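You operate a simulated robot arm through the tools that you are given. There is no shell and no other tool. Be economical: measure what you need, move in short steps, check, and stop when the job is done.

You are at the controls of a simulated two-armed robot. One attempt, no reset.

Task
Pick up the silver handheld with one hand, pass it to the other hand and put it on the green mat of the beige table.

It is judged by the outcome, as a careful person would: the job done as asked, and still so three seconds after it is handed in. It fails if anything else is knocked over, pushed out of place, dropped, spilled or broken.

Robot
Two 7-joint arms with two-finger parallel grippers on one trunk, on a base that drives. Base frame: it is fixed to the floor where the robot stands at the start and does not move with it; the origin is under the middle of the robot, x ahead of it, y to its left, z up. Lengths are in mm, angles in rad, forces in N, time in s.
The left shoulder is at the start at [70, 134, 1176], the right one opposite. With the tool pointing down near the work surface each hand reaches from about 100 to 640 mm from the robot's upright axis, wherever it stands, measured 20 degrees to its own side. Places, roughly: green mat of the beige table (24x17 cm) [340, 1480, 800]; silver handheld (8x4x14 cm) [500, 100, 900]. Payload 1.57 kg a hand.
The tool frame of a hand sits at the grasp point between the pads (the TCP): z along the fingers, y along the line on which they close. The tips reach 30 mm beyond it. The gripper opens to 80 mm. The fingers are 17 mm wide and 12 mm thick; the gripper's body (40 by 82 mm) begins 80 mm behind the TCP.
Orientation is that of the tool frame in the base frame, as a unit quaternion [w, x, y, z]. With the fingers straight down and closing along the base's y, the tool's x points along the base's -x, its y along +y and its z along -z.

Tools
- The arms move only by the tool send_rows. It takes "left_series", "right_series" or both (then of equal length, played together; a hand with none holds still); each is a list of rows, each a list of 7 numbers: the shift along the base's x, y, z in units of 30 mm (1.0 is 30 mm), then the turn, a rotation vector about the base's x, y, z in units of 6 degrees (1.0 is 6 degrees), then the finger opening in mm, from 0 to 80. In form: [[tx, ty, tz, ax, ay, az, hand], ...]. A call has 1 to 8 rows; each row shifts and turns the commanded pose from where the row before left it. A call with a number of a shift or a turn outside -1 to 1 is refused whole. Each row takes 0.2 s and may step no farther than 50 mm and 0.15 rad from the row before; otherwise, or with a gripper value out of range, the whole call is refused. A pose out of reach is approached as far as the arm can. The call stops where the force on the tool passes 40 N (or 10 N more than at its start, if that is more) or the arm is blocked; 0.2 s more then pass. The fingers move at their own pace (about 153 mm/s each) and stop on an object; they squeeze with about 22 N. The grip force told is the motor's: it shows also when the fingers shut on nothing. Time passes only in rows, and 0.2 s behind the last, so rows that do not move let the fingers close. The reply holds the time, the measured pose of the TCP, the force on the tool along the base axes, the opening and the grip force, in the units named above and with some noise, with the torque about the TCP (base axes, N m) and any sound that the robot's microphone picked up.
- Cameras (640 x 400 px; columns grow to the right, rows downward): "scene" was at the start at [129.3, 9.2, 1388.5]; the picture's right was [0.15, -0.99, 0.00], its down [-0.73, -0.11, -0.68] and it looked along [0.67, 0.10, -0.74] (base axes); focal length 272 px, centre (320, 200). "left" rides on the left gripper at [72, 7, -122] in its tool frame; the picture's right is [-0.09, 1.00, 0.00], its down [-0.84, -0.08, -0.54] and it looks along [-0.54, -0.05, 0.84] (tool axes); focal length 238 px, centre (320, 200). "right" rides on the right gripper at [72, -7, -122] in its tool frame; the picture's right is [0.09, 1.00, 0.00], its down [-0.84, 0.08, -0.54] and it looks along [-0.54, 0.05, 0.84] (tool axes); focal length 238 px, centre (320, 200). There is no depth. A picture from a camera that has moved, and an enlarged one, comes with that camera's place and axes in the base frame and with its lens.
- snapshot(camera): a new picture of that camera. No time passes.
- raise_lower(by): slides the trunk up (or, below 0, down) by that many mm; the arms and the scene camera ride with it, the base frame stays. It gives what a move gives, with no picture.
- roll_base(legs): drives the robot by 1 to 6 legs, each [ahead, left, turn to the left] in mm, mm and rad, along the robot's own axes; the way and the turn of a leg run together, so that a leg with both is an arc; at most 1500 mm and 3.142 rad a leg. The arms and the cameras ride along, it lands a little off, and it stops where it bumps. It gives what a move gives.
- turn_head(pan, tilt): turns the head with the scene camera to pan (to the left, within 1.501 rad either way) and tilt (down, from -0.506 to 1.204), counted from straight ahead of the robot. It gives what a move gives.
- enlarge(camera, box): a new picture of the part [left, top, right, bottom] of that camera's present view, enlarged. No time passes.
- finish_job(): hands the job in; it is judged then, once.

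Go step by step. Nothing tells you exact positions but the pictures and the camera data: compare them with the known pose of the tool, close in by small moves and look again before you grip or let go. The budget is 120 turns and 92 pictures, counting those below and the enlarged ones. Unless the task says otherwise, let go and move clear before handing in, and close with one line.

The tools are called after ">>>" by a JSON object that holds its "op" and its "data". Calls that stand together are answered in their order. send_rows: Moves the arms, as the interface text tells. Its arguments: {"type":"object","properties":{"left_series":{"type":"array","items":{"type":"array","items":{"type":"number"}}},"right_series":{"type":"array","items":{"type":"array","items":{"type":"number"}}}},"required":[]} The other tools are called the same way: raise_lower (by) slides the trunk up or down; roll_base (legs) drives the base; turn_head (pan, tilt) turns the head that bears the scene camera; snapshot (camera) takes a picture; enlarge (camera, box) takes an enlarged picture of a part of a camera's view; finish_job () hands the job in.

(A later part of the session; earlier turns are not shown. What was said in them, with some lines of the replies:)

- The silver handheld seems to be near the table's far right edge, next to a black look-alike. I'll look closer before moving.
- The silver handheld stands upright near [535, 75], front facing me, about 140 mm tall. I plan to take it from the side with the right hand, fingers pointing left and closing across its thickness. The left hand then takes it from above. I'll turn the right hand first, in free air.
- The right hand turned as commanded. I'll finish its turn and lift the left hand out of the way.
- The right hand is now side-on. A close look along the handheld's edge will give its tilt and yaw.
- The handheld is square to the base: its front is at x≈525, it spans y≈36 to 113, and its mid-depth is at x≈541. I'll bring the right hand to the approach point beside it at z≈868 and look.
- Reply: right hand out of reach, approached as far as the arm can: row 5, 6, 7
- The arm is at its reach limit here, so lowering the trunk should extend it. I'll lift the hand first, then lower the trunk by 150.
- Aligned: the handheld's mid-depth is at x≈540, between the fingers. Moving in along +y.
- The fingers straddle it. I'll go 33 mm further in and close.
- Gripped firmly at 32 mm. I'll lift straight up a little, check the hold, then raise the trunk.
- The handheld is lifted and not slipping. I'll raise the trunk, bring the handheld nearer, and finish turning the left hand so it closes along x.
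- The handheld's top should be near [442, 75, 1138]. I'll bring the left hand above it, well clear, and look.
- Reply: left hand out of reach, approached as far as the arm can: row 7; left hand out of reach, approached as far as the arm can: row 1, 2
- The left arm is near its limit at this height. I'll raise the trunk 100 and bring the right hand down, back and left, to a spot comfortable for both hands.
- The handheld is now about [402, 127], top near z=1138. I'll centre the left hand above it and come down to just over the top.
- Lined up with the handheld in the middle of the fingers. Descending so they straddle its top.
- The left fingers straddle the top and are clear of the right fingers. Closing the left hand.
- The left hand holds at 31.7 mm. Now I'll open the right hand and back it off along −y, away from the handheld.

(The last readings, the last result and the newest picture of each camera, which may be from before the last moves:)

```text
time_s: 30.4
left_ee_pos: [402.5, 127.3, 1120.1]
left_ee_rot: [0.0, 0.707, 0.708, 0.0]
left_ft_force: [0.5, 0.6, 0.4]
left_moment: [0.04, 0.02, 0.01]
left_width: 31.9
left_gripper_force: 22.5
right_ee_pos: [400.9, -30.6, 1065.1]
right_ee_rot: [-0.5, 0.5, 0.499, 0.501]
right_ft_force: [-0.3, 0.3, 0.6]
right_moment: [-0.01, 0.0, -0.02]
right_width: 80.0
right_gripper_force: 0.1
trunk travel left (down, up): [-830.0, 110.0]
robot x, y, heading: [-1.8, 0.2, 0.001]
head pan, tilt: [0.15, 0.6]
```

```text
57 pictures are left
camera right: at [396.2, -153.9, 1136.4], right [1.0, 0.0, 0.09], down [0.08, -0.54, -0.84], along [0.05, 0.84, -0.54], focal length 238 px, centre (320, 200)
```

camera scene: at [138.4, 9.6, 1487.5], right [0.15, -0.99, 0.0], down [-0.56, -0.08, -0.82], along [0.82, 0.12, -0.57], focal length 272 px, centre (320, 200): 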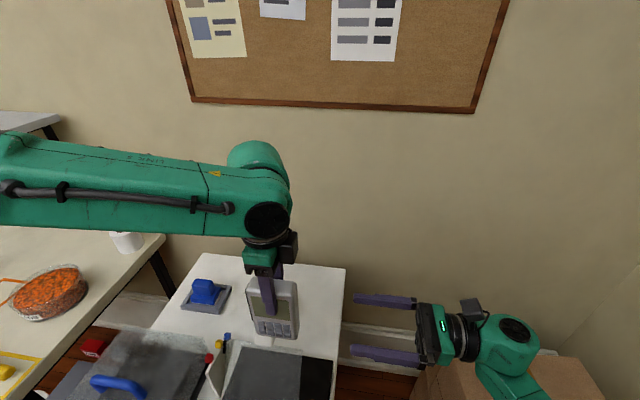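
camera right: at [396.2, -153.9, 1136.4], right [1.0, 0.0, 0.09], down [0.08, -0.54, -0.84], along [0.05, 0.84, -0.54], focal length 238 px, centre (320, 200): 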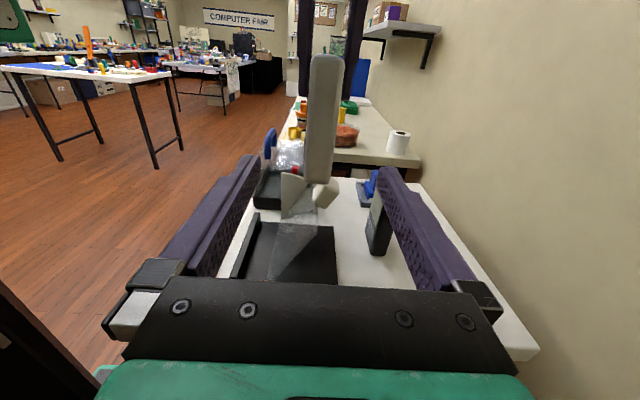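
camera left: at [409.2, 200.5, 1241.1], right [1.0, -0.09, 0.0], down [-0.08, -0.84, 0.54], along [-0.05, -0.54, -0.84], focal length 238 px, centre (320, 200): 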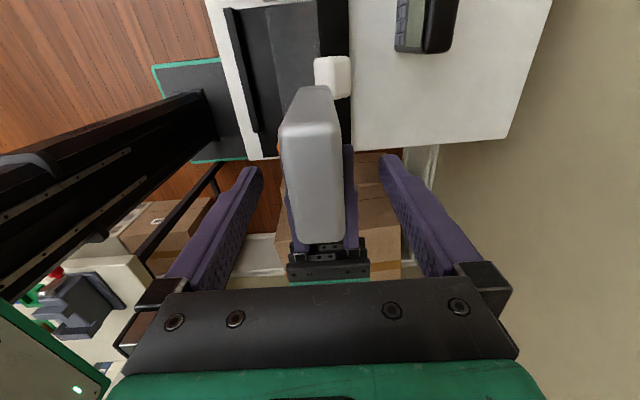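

Handover complete; the left hand has the handheld. I'll tuck both arms closer and look left along the route to the beige table.

>>> {"op": "send_rows", "data": {"right_series": [[-0.5, -0.7, 0, 0, 0, 0, 80], [-0.5, -0.7, 0, 0, 0, 0, 80], [-0.5, -0.7, 0, 0, 0, 0, 80], [-0.5, -0.7, 0, 0, 0, 0, 80]], "left_series": [[-0.6, 0.5, 0, 0, 0, 0, 20], [-0.6, 0.5, 0, 0, 0, 0, 20], [-0.6, 0.5, 0, 0, 0, 0, 20], [-0.3, 0.5, 0, 0, 0, 0, 20]]}}

>>> {"op": "turn_head", "data": {"pan": 1.4, "tilt": 0.45}}

>>> {"op": "snapshot", "data": {"camera": "scene"}}

>>> {"op": "snapshot", "data": {"camera": "right"}}

```text
time_s: 31.4
left_ee_pos: [337.2, 187.0, 1118.7]
left_ee_rot: [0.002, 0.707, 0.707, 0.001]
left_ft_force: [0.0, 0.4, -0.1]
left_moment: [-0.01, 0.02, -0.03]
left_width: 32.0
left_gripper_force: 22.1
right_ee_pos: [341.0, -111.4, 1064.5]
right_ee_rot: [-0.5, 0.5, 0.5, 0.5]
right_ft_force: [0.8, -0.3, 0.5]
right_moment: [0.0, 0.0, 0.03]
right_width: 80.4
right_gripper_force: 0.0
trunk travel left (down, up): [-830.0, 110.0]
robot x, y, heading: [-2.3, -0.0, 0.001]
head pan, tilt: [0.15, 0.6]
```

```text
time_s: 32.8
left_ee_pos: [338.8, 186.4, 1118.7]
left_ee_rot: [0.001, 0.707, 0.707, 0.0]
left_ft_force: [-0.8, 0.6, 0.1]
left_moment: [0.02, -0.01, 0.01]
left_width: 31.8
left_gripper_force: 22.0
right_ee_pos: [343.0, -111.1, 1062.9]
right_ee_rot: [-0.5, 0.5, 0.5, 0.5]
right_ft_force: [0.2, 0.0, 0.6]
right_moment: [-0.02, 0.01, 0.01]
right_width: 80.3
right_gripper_force: 0.0
trunk travel left (down, up): [-830.0, 110.0]
robot x, y, heading: [1.2, -0.7, 0.005]
head pan, tilt: [1.4, 0.45]
```

```text
56 pictures are left
camera scene: at [66.9, 88.0, 1501.0], right [0.99, -0.17, 0.0], down [-0.07, -0.43, -0.9], along [0.15, 0.89, -0.44], focal length 272 px, centre (320, 200)
```

scene: 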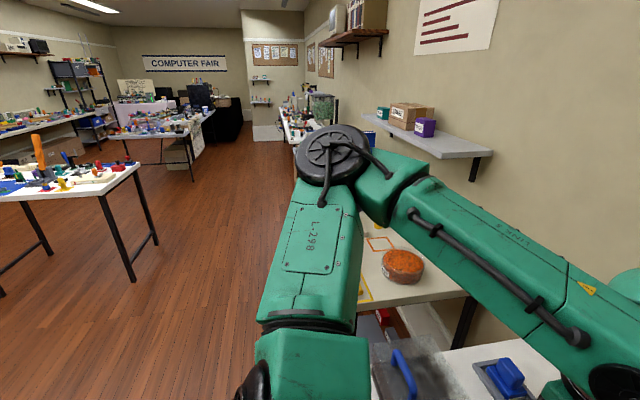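

```text
55 pictures are left
camera right: at [337.7, -234.5, 1134.5], right [1.0, 0.0, 0.09], down [0.08, -0.54, -0.84], along [0.05, 0.84, -0.54], focal length 238 px, centre (320, 200)
```

right: 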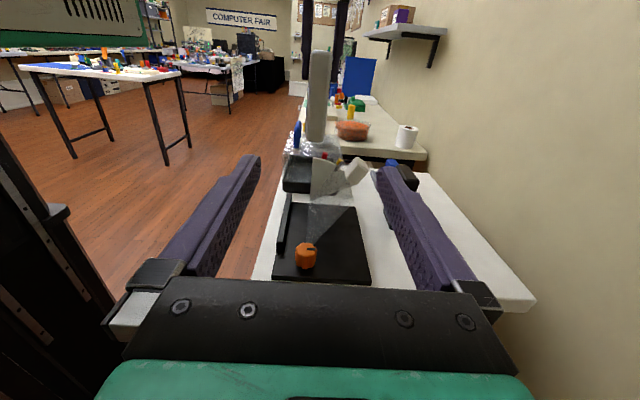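

The floor to the left is open. I'll drive left in two stages, holding the handheld well above everything on the tables.

>>> {"op": "roll_base", "data": {"legs": [[0, 700, 0]]}}

>>> {"op": "turn_head", "data": {"pan": 0.7, "tilt": 0.55}}

>>> {"op": "snapshot", "data": {"camera": "scene"}}

>>> {"op": "snapshot", "data": {"camera": "right"}}

```text
time_s: 36.7
left_ee_pos: [335.3, 912.6, 1118.3]
left_ee_rot: [0.0, 0.704, 0.71, 0.0]
left_ft_force: [-0.3, 0.2, 0.0]
left_moment: [0.0, 0.0, 0.02]
left_width: 31.7
left_gripper_force: 22.2
right_ee_pos: [342.0, 614.4, 1061.3]
right_ee_rot: [0.502, -0.498, -0.501, -0.499]
right_ft_force: [-1.1, -0.6, 0.2]
right_moment: [-0.03, 0.05, 0.0]
right_width: 80.0
right_gripper_force: 0.2
trunk travel left (down, up): [-830.0, 110.0]
robot x, y, heading: [-0.0, 722.9, 0.006]
head pan, tilt: [1.4, 0.45]
```

```text
time_s: 37.8
left_ee_pos: [334.9, 915.0, 1118.6]
left_ee_rot: [0.001, 0.704, 0.71, 0.0]
left_ft_force: [-0.2, -0.2, -0.7]
left_moment: [0.0, -0.01, -0.02]
left_width: 32.0
left_gripper_force: 22.3
right_ee_pos: [340.4, 615.2, 1062.9]
right_ee_rot: [-0.502, 0.498, 0.502, 0.498]
right_ft_force: [-0.1, 0.0, -0.6]
right_moment: [-0.01, 0.01, -0.01]
right_width: 80.2
right_gripper_force: 0.1
trunk travel left (down, up): [-830.0, 110.0]
robot x, y, heading: [-1.0, 725.4, 0.01]
head pan, tilt: [0.7, 0.55]
```

```text
54 pictures are left
camera scene: at [116.7, 780.8, 1492.0], right [0.65, -0.76, 0.0], down [-0.4, -0.34, -0.85], along [0.65, 0.55, -0.52], focal length 272 px, centre (320, 200)
```

scene: 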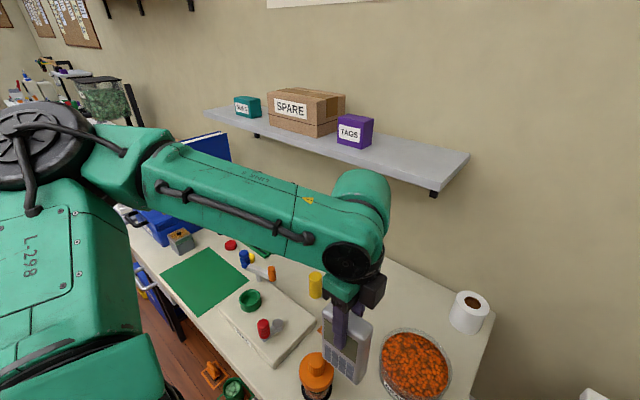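

```text
53 pictures are left
camera right: at [336.5, 492.4, 1134.6], right [1.0, 0.01, 0.09], down [0.08, -0.54, -0.84], along [0.04, 0.84, -0.54], focal length 238 px, centre (320, 200)
```

right: 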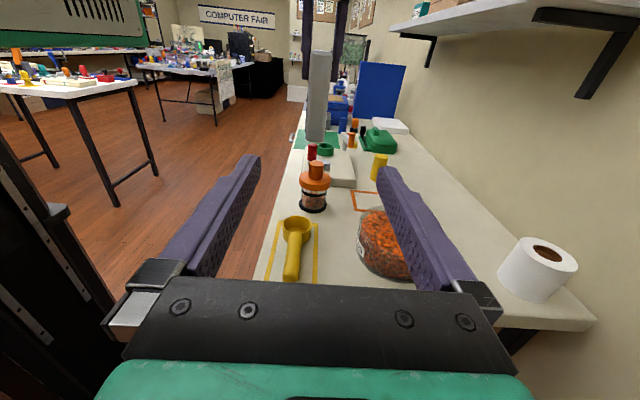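

The green mat is empty, centred near [350, 1475], spanning x≈260–435 and y≈1350–1600. I'll drive the remaining distance left.

>>> {"op": "roll_base", "data": {"legs": [[0, 545, -0.01]]}}

>>> {"op": "turn_head", "data": {"pan": 0.3, "tilt": 0.9}}

>>> {"op": "snapshot", "data": {"camera": "scene"}}

>>> {"op": "snapshot", "data": {"camera": "left"}}

>>> {"op": "snapshot", "data": {"camera": "right"}}

```text
time_s: 41.0
left_ee_pos: [337.7, 1465.4, 1119.1]
left_ee_rot: [0.0, 0.709, 0.705, -0.001]
left_ft_force: [-0.5, 0.1, 0.0]
left_moment: [0.01, 0.0, 0.01]
left_width: 31.6
left_gripper_force: 22.5
right_ee_pos: [339.3, 1166.5, 1062.7]
right_ee_rot: [-0.499, 0.501, 0.499, 0.501]
right_ft_force: [-0.2, 1.1, -0.1]
right_moment: [0.0, -0.02, -0.02]
right_width: 80.0
right_gripper_force: 0.1
trunk travel left (down, up): [-830.0, 110.0]
robot x, y, heading: [-3.8, 1283.6, -0.006]
head pan, tilt: [0.7, 0.55]
```

```text
time_s: 41.9
left_ee_pos: [338.1, 1466.4, 1118.4]
left_ee_rot: [0.0, 0.71, 0.705, 0.0]
left_ft_force: [0.2, -0.4, 0.0]
left_moment: [-0.02, 0.02, 0.0]
left_width: 31.9
left_gripper_force: 21.2
right_ee_pos: [340.7, 1168.5, 1062.7]
right_ee_rot: [-0.498, 0.501, 0.499, 0.502]
right_ft_force: [-0.7, -0.8, 0.1]
right_moment: [0.04, -0.01, 0.0]
right_width: 80.1
right_gripper_force: 0.1
trunk travel left (down, up): [-830.0, 110.0]
robot x, y, heading: [-3.3, 1283.3, -0.004]
head pan, tilt: [0.3, 0.901]
```

```text
52 pictures are left
camera scene: at [120.9, 1300.6, 1462.7], right [0.29, -0.96, 0.0], down [-0.75, -0.23, -0.62], along [0.59, 0.18, -0.78], focal length 272 px, centre (320, 200)
```

scene: 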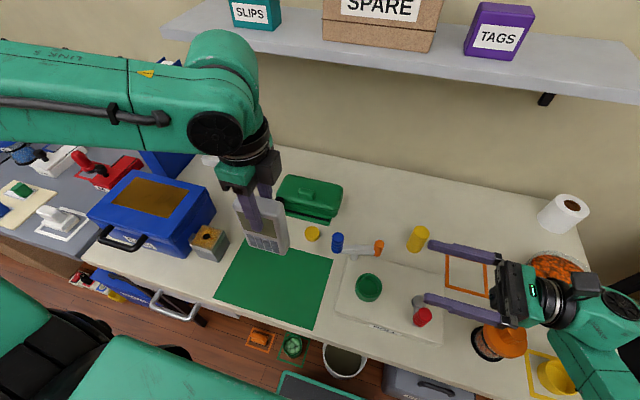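

```text
51 pictures are left
camera left: at [344.4, 1539.0, 1240.7], right [0.99, -0.1, 0.0], down [-0.08, -0.84, 0.54], along [-0.05, -0.54, -0.84], focal length 238 px, centre (320, 200)
```

left: 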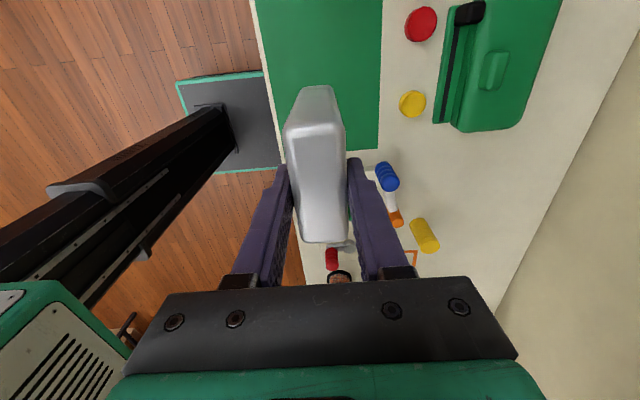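

```text
50 pictures are left
camera right: at [333.3, 1044.5, 1134.7], right [1.0, -0.01, 0.09], down [0.07, -0.54, -0.84], along [0.06, 0.84, -0.54], focal length 238 px, centre (320, 200)
```

right: 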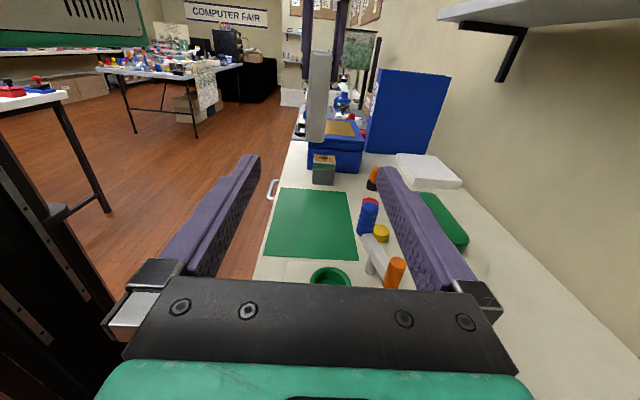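

The mat spans x≈260–450 and y≈1360–1612. I'll centre the handheld at about [348, 1482] and descend to roughly 25 mm above the mat.

>>> {"op": "send_rows", "data": {"left_series": [[0.17, 0.27, -0.7, 0, 0, 0, 20], [0.17, 0.27, -0.75, 0, 0, 0, 20], [0, 0, -0.75, 0, 0, 0, 20], [0, 0, -0.75, 0, 0, 0, 20], [0, 0, -0.75, 0, 0, 0, 20], [0, 0, -0.75, 0, 0, 0, 20], [0, 0, -0.75, 0, 0, 0, 20]]}}

>>> {"op": "snapshot", "data": {"camera": "scene"}}

>>> {"op": "snapshot", "data": {"camera": "right"}}

```text
time_s: 43.5
left_ee_pos: [349.4, 1481.7, 962.7]
left_ee_rot: [0.0, 0.71, 0.705, -0.001]
left_ft_force: [0.0, -0.4, -0.6]
left_moment: [0.01, -0.01, -0.03]
left_width: 32.0
left_gripper_force: 21.6
right_ee_pos: [340.5, 1167.3, 1063.4]
right_ee_rot: [-0.498, 0.502, 0.498, 0.502]
right_ft_force: [-0.6, 0.5, -0.8]
right_moment: [-0.02, 0.02, 0.0]
right_width: 79.8
right_gripper_force: 0.0
trunk travel left (down, up): [-830.0, 110.0]
robot x, y, heading: [-2.8, 1280.5, -0.008]
head pan, tilt: [0.3, 0.901]
```

```text
49 pictures are left
camera scene: at [121.7, 1300.1, 1462.6], right [0.29, -0.96, 0.0], down [-0.75, -0.23, -0.62], along [0.59, 0.18, -0.78], focal length 272 px, centre (320, 200)
```

scene: 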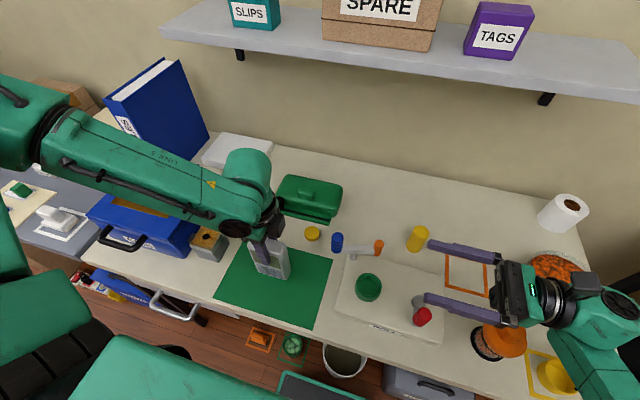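

```text
48 pictures are left
camera right: at [333.9, 1044.2, 1134.4], right [1.0, -0.01, 0.09], down [0.07, -0.54, -0.84], along [0.06, 0.84, -0.54], focal length 238 px, centre (320, 200)
```

right: 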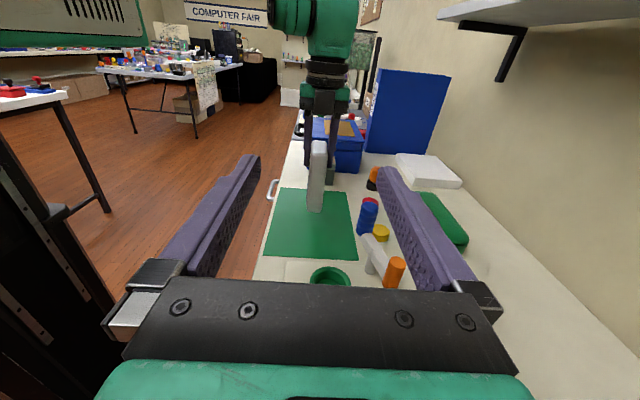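

Over the mat and clear of neighbours. I'll check the gap closely before the last few centimetres.

>>> {"op": "enlarge", "data": {"camera": "right", "box": [240, 80, 400, 270]}}

>>> {"op": "enlarge", "data": {"camera": "scene", "box": [60, 130, 360, 330]}}

```text
2.11 times, centred on (320, 175) of right
camera zoom: at [333.9, 1044.2, 1134.4], right [1.0, -0.01, 0.09], down [0.07, -0.54, -0.84], along [0.06, 0.84, -0.54], focal length 502 px, centre (320, 253)
```

zoom: 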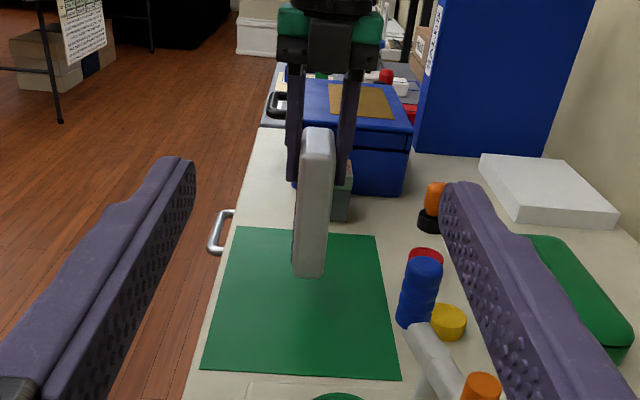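

```text
2.00 times, centred on (210, 230) of scene
camera zoom: at [121.7, 1300.1, 1462.6], right [0.29, -0.96, 0.0], down [-0.75, -0.23, -0.62], along [0.59, 0.18, -0.78], focal length 545 px, centre (540, 140)
```

zoom: 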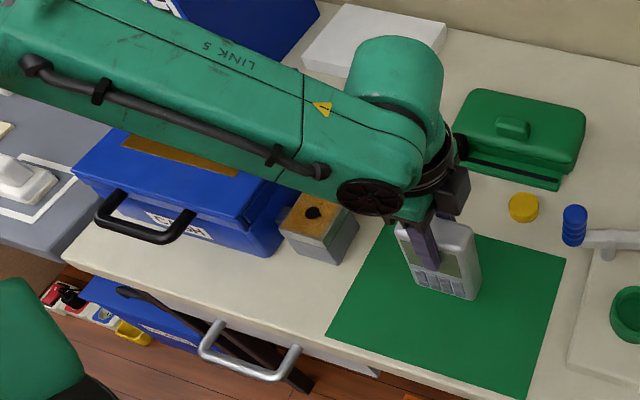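

The gap is about 40 mm as expected and the forearm rises away from the blue box. Lowering most of the way, then in small steps until contact.

>>> {"op": "send_rows", "data": {"left_series": [[0, 0, -0.5, 0, 0, 0, 20], [0, 0, -0.4, 0, 0, 0, 20], [0, 0, -0.2, 0, 0, 0, 20]]}}

>>> {"op": "enlarge", "data": {"camera": "right", "box": [270, 120, 390, 260]}}

```text
time_s: 44.3
left_ee_pos: [348.5, 1481.4, 929.6]
left_ee_rot: [0.002, 0.71, 0.704, 0.0]
left_ft_force: [0.4, -0.1, 0.8]
left_moment: [-0.02, 0.03, 0.03]
left_width: 31.7
left_gripper_force: 21.8
right_ee_pos: [339.7, 1167.3, 1062.9]
right_ee_rot: [-0.498, 0.502, 0.498, 0.502]
right_ft_force: [0.2, -0.3, 0.3]
right_moment: [0.0, 0.01, 0.02]
right_width: 80.1
right_gripper_force: 0.1
trunk travel left (down, up): [-830.0, 110.0]
robot x, y, heading: [-2.0, 1283.9, -0.008]
head pan, tilt: [0.3, 0.901]
```

```text
2.86 times, centred on (330, 190) of right
camera zoom: at [333.2, 1044.2, 1134.6], right [1.0, -0.01, 0.09], down [0.07, -0.54, -0.84], along [0.06, 0.84, -0.54], focal length 681 px, centre (291, 229)
```

zoom: 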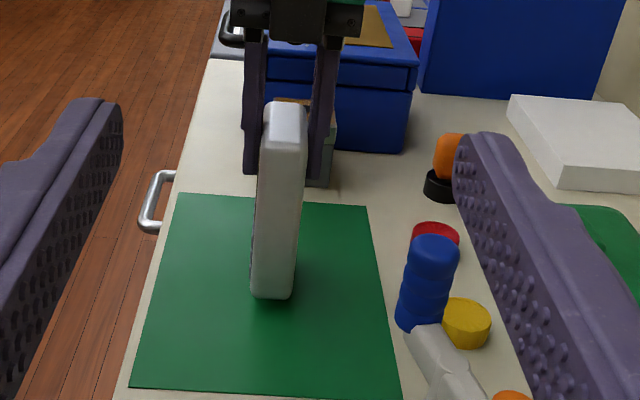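

>>> {"op": "send_rows", "data": {"left_series": [[0, 0, -0.1, 0, 0, 0, 20], [0, 0, -0.1, 0, 0, 0, 20]]}}

>>> {"op": "send_rows", "data": {"left_series": [[0, 0, -0.08, 0, 0, 0, 20]]}}

```text
time_s: 44.9
left_ee_pos: [349.5, 1482.9, 923.1]
left_ee_rot: [0.001, 0.709, 0.705, 0.0]
left_ft_force: [0.1, -0.7, -0.4]
left_moment: [-0.01, -0.01, -0.02]
left_width: 31.9
left_gripper_force: 21.7
right_ee_pos: [339.4, 1165.6, 1063.6]
right_ee_rot: [-0.498, 0.502, 0.498, 0.502]
right_ft_force: [0.4, 0.6, 0.0]
right_moment: [-0.02, 0.02, 0.0]
right_width: 79.8
right_gripper_force: 0.0
trunk travel left (down, up): [-830.0, 110.0]
robot x, y, heading: [-1.0, 1281.2, -0.004]
head pan, tilt: [0.3, 0.901]
```

```text
time_s: 45.3
left_ee_pos: [350.5, 1480.7, 921.6]
left_ee_rot: [0.001, 0.71, 0.705, -0.001]
left_ft_force: [0.3, -0.1, 0.6]
left_moment: [-0.03, 0.01, 0.0]
left_width: 31.8
left_gripper_force: 22.0
right_ee_pos: [340.4, 1167.6, 1063.7]
right_ee_rot: [-0.498, 0.502, 0.498, 0.502]
right_ft_force: [0.2, -0.6, 0.4]
right_moment: [0.0, 0.03, -0.03]
right_width: 80.0
right_gripper_force: 0.1
trunk travel left (down, up): [-830.0, 110.0]
robot x, y, heading: [-4.5, 1279.9, -0.011]
head pan, tilt: [0.3, 0.901]
```

>>> {"op": "send_rows", "data": {"left_series": [[0, 0, -0.08, 0, 0, 0, 20], [0, 0, 0, 0, 0, 0, 20]]}}

>>> {"op": "send_rows", "data": {"left_series": [[0, 0, -0.08, 0, 0, 0, 20], [0, 0, 0, 0, 0, 0, 20]]}}

>>> {"op": "enlarge", "data": {"camera": "right", "box": [270, 120, 390, 260]}}

>>> {"op": "enlarge", "data": {"camera": "scene", "box": [200, 220, 340, 310]}}

```text
time_s: 45.9
left_ee_pos: [348.7, 1481.5, 920.8]
left_ee_rot: [0.002, 0.71, 0.704, 0.002]
left_ft_force: [1.8, 3.7, 16.3]
left_moment: [0.31, 0.19, 0.01]
left_width: 31.6
left_gripper_force: 21.2
right_ee_pos: [338.1, 1166.9, 1063.5]
right_ee_rot: [-0.498, 0.501, 0.498, 0.503]
right_ft_force: [-0.3, 0.6, -0.6]
right_moment: [0.01, -0.03, 0.03]
right_width: 80.1
right_gripper_force: 0.0
trunk travel left (down, up): [-830.0, 110.0]
robot x, y, heading: [-0.2, 1278.3, -0.007]
head pan, tilt: [0.3, 0.901]
```

```text
time_s: 46.5
left_ee_pos: [349.2, 1481.2, 917.5]
left_ee_rot: [0.001, 0.71, 0.704, 0.001]
left_ft_force: [4.1, -0.2, 19.4]
left_moment: [-0.01, -0.09, -0.02]
left_width: 31.7
left_gripper_force: 22.1
right_ee_pos: [337.8, 1167.4, 1063.4]
right_ee_rot: [-0.498, 0.501, 0.498, 0.502]
right_ft_force: [-0.1, -0.2, -0.6]
right_moment: [0.0, -0.01, 0.02]
right_width: 80.0
right_gripper_force: 0.1
trunk travel left (down, up): [-830.0, 110.0]
robot x, y, heading: [0.2, 1281.1, -0.004]
head pan, tilt: [0.3, 0.901]
```

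```text
2.86 times, centred on (330, 190) of right
camera zoom: at [331.9, 1043.0, 1134.9], right [1.0, -0.01, 0.09], down [0.07, -0.54, -0.84], along [0.06, 0.84, -0.54], focal length 681 px, centre (291, 229)
```

zoom: 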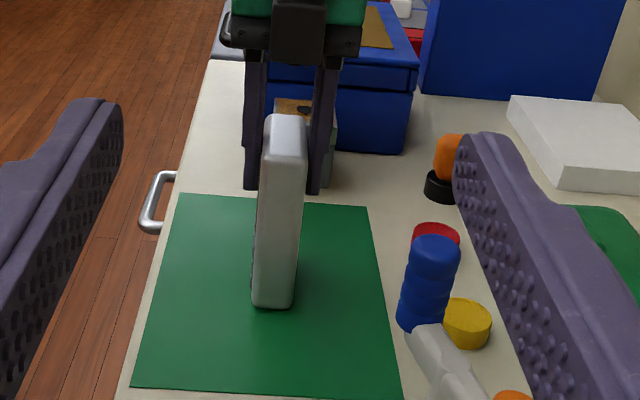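

```text
4.44 times, centred on (270, 265) of scene
camera zoom: at [119.1, 1298.6, 1463.0], right [0.29, -0.96, 0.0], down [-0.75, -0.23, -0.62], along [0.6, 0.18, -0.78], focal length 1211 px, centre (542, -89)
```

zoom: 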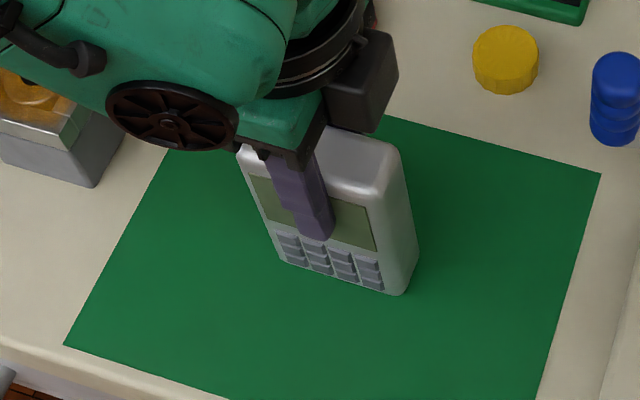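

Firm, level contact on the mat (about 19 N up, almost no moment). I'll ease up slightly, open, and rise straight up.

>>> {"op": "send_rows", "data": {"left_series": [[0, 0, 0.06, 0, 0, 0, 20], [0, 0, 0, 0, 0, 0, 34], [0, 0, 0, 0, 0, 0, 45], [0, 0, 0, 0, 0, 0, 70], [0, 0, 0, 0, 0, 0, 70]]}}

>>> {"op": "enlarge", "data": {"camera": "right", "box": [270, 120, 390, 260]}}

```text
time_s: 47.7
left_ee_pos: [348.4, 1483.3, 918.0]
left_ee_rot: [0.0, 0.709, 0.705, -0.001]
left_ft_force: [0.2, 0.3, 0.5]
left_moment: [0.0, -0.03, 0.02]
left_width: 70.1
left_gripper_force: 0.0
right_ee_pos: [339.2, 1167.3, 1063.4]
right_ee_rot: [-0.498, 0.502, 0.498, 0.502]
right_ft_force: [0.1, 0.0, -0.2]
right_moment: [0.0, -0.02, -0.01]
right_width: 80.1
right_gripper_force: 0.1
trunk travel left (down, up): [-830.0, 110.0]
robot x, y, heading: [-4.1, 1283.6, -0.009]
head pan, tilt: [0.3, 0.901]
```

```text
2.86 times, centred on (330, 190) of right
camera zoom: at [333.0, 1044.1, 1134.7], right [1.0, -0.01, 0.09], down [0.07, -0.54, -0.84], along [0.06, 0.84, -0.54], focal length 681 px, centre (291, 229)
```

zoom: 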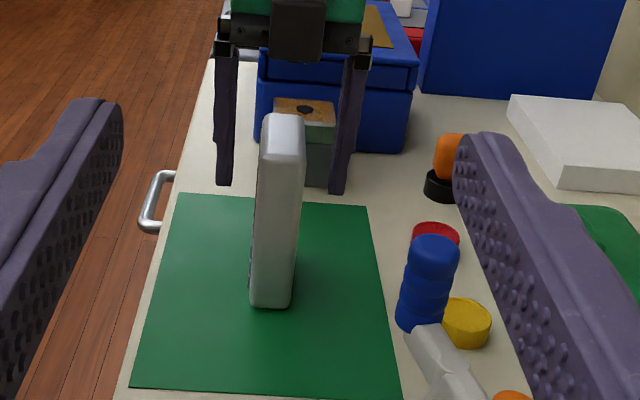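

It stands on its own with both fingers clear. Rising straight up.

>>> {"op": "send_rows", "data": {"left_series": [[0, 0, 0.5, 0, 0, 0, 75], [0, 0, 0.7, 0, 0, 0, 75], [0, 0, 0.8, 0, 0, 0, 75], [0, 0, 0.9, 0, 0, 0, 75], [0, 0, 0.9, 0, 0, 0, 75], [0, 0, 0.9, 0, 0, 0, 75], [0, 0, 0.9, 0, 0, 0, 75]]}}

>>> {"op": "snapshot", "data": {"camera": "scene"}}

>>> {"op": "snapshot", "data": {"camera": "right"}}

```text
time_s: 49.3
left_ee_pos: [348.3, 1484.8, 1086.5]
left_ee_rot: [0.001, 0.711, 0.704, -0.001]
left_ft_force: [1.7, -0.2, -0.4]
left_moment: [-0.02, -0.01, 0.02]
left_width: 75.1
left_gripper_force: 0.0
right_ee_pos: [339.1, 1167.0, 1064.4]
right_ee_rot: [-0.498, 0.502, 0.498, 0.502]
right_ft_force: [0.8, 0.8, -0.3]
right_moment: [0.01, -0.01, -0.01]
right_width: 80.1
right_gripper_force: 0.0
trunk travel left (down, up): [-830.0, 110.0]
robot x, y, heading: [1.9, 1281.8, -0.006]
head pan, tilt: [0.3, 0.901]
```

```text
41 pictures are left
camera scene: at [120.2, 1299.8, 1462.7], right [0.29, -0.96, 0.0], down [-0.75, -0.23, -0.62], along [0.59, 0.18, -0.78], focal length 272 px, centre (320, 200)
```

scene: 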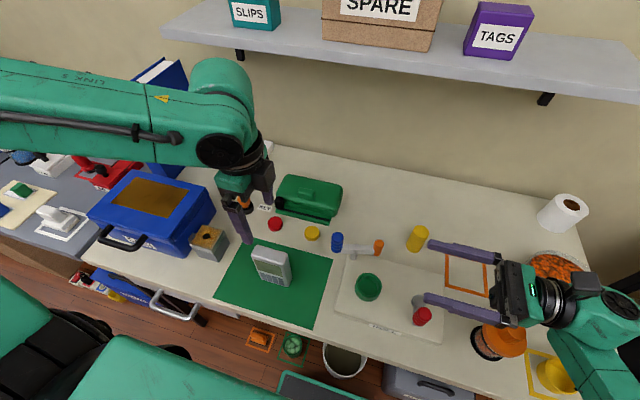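

```text
40 pictures are left
camera right: at [332.8, 1044.0, 1134.7], right [1.0, -0.01, 0.09], down [0.07, -0.54, -0.84], along [0.06, 0.84, -0.54], focal length 238 px, centre (320, 200)
```

right: 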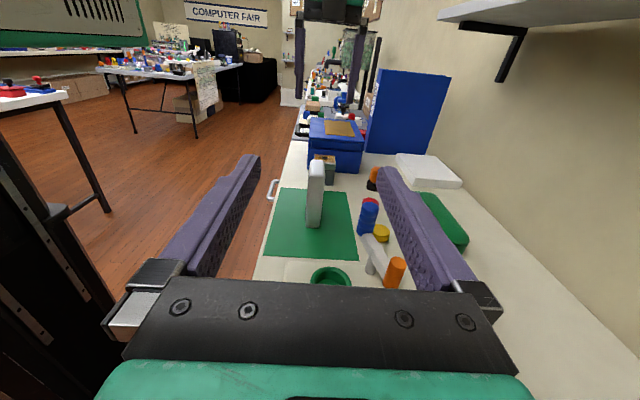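

The handheld stands upright in the middle of the green mat, both hands are clear, and nothing else on the beige table has moved. Handing in.

>>> {"op": "finish_job", "data": {}}

```text
The job is handed in.
```

I picked up the silver handheld with the right hand, passed it to the left, and stood it upright on the green mat of the beige table. Both hands are clear of it, and I saw nothing else knocked or moved.
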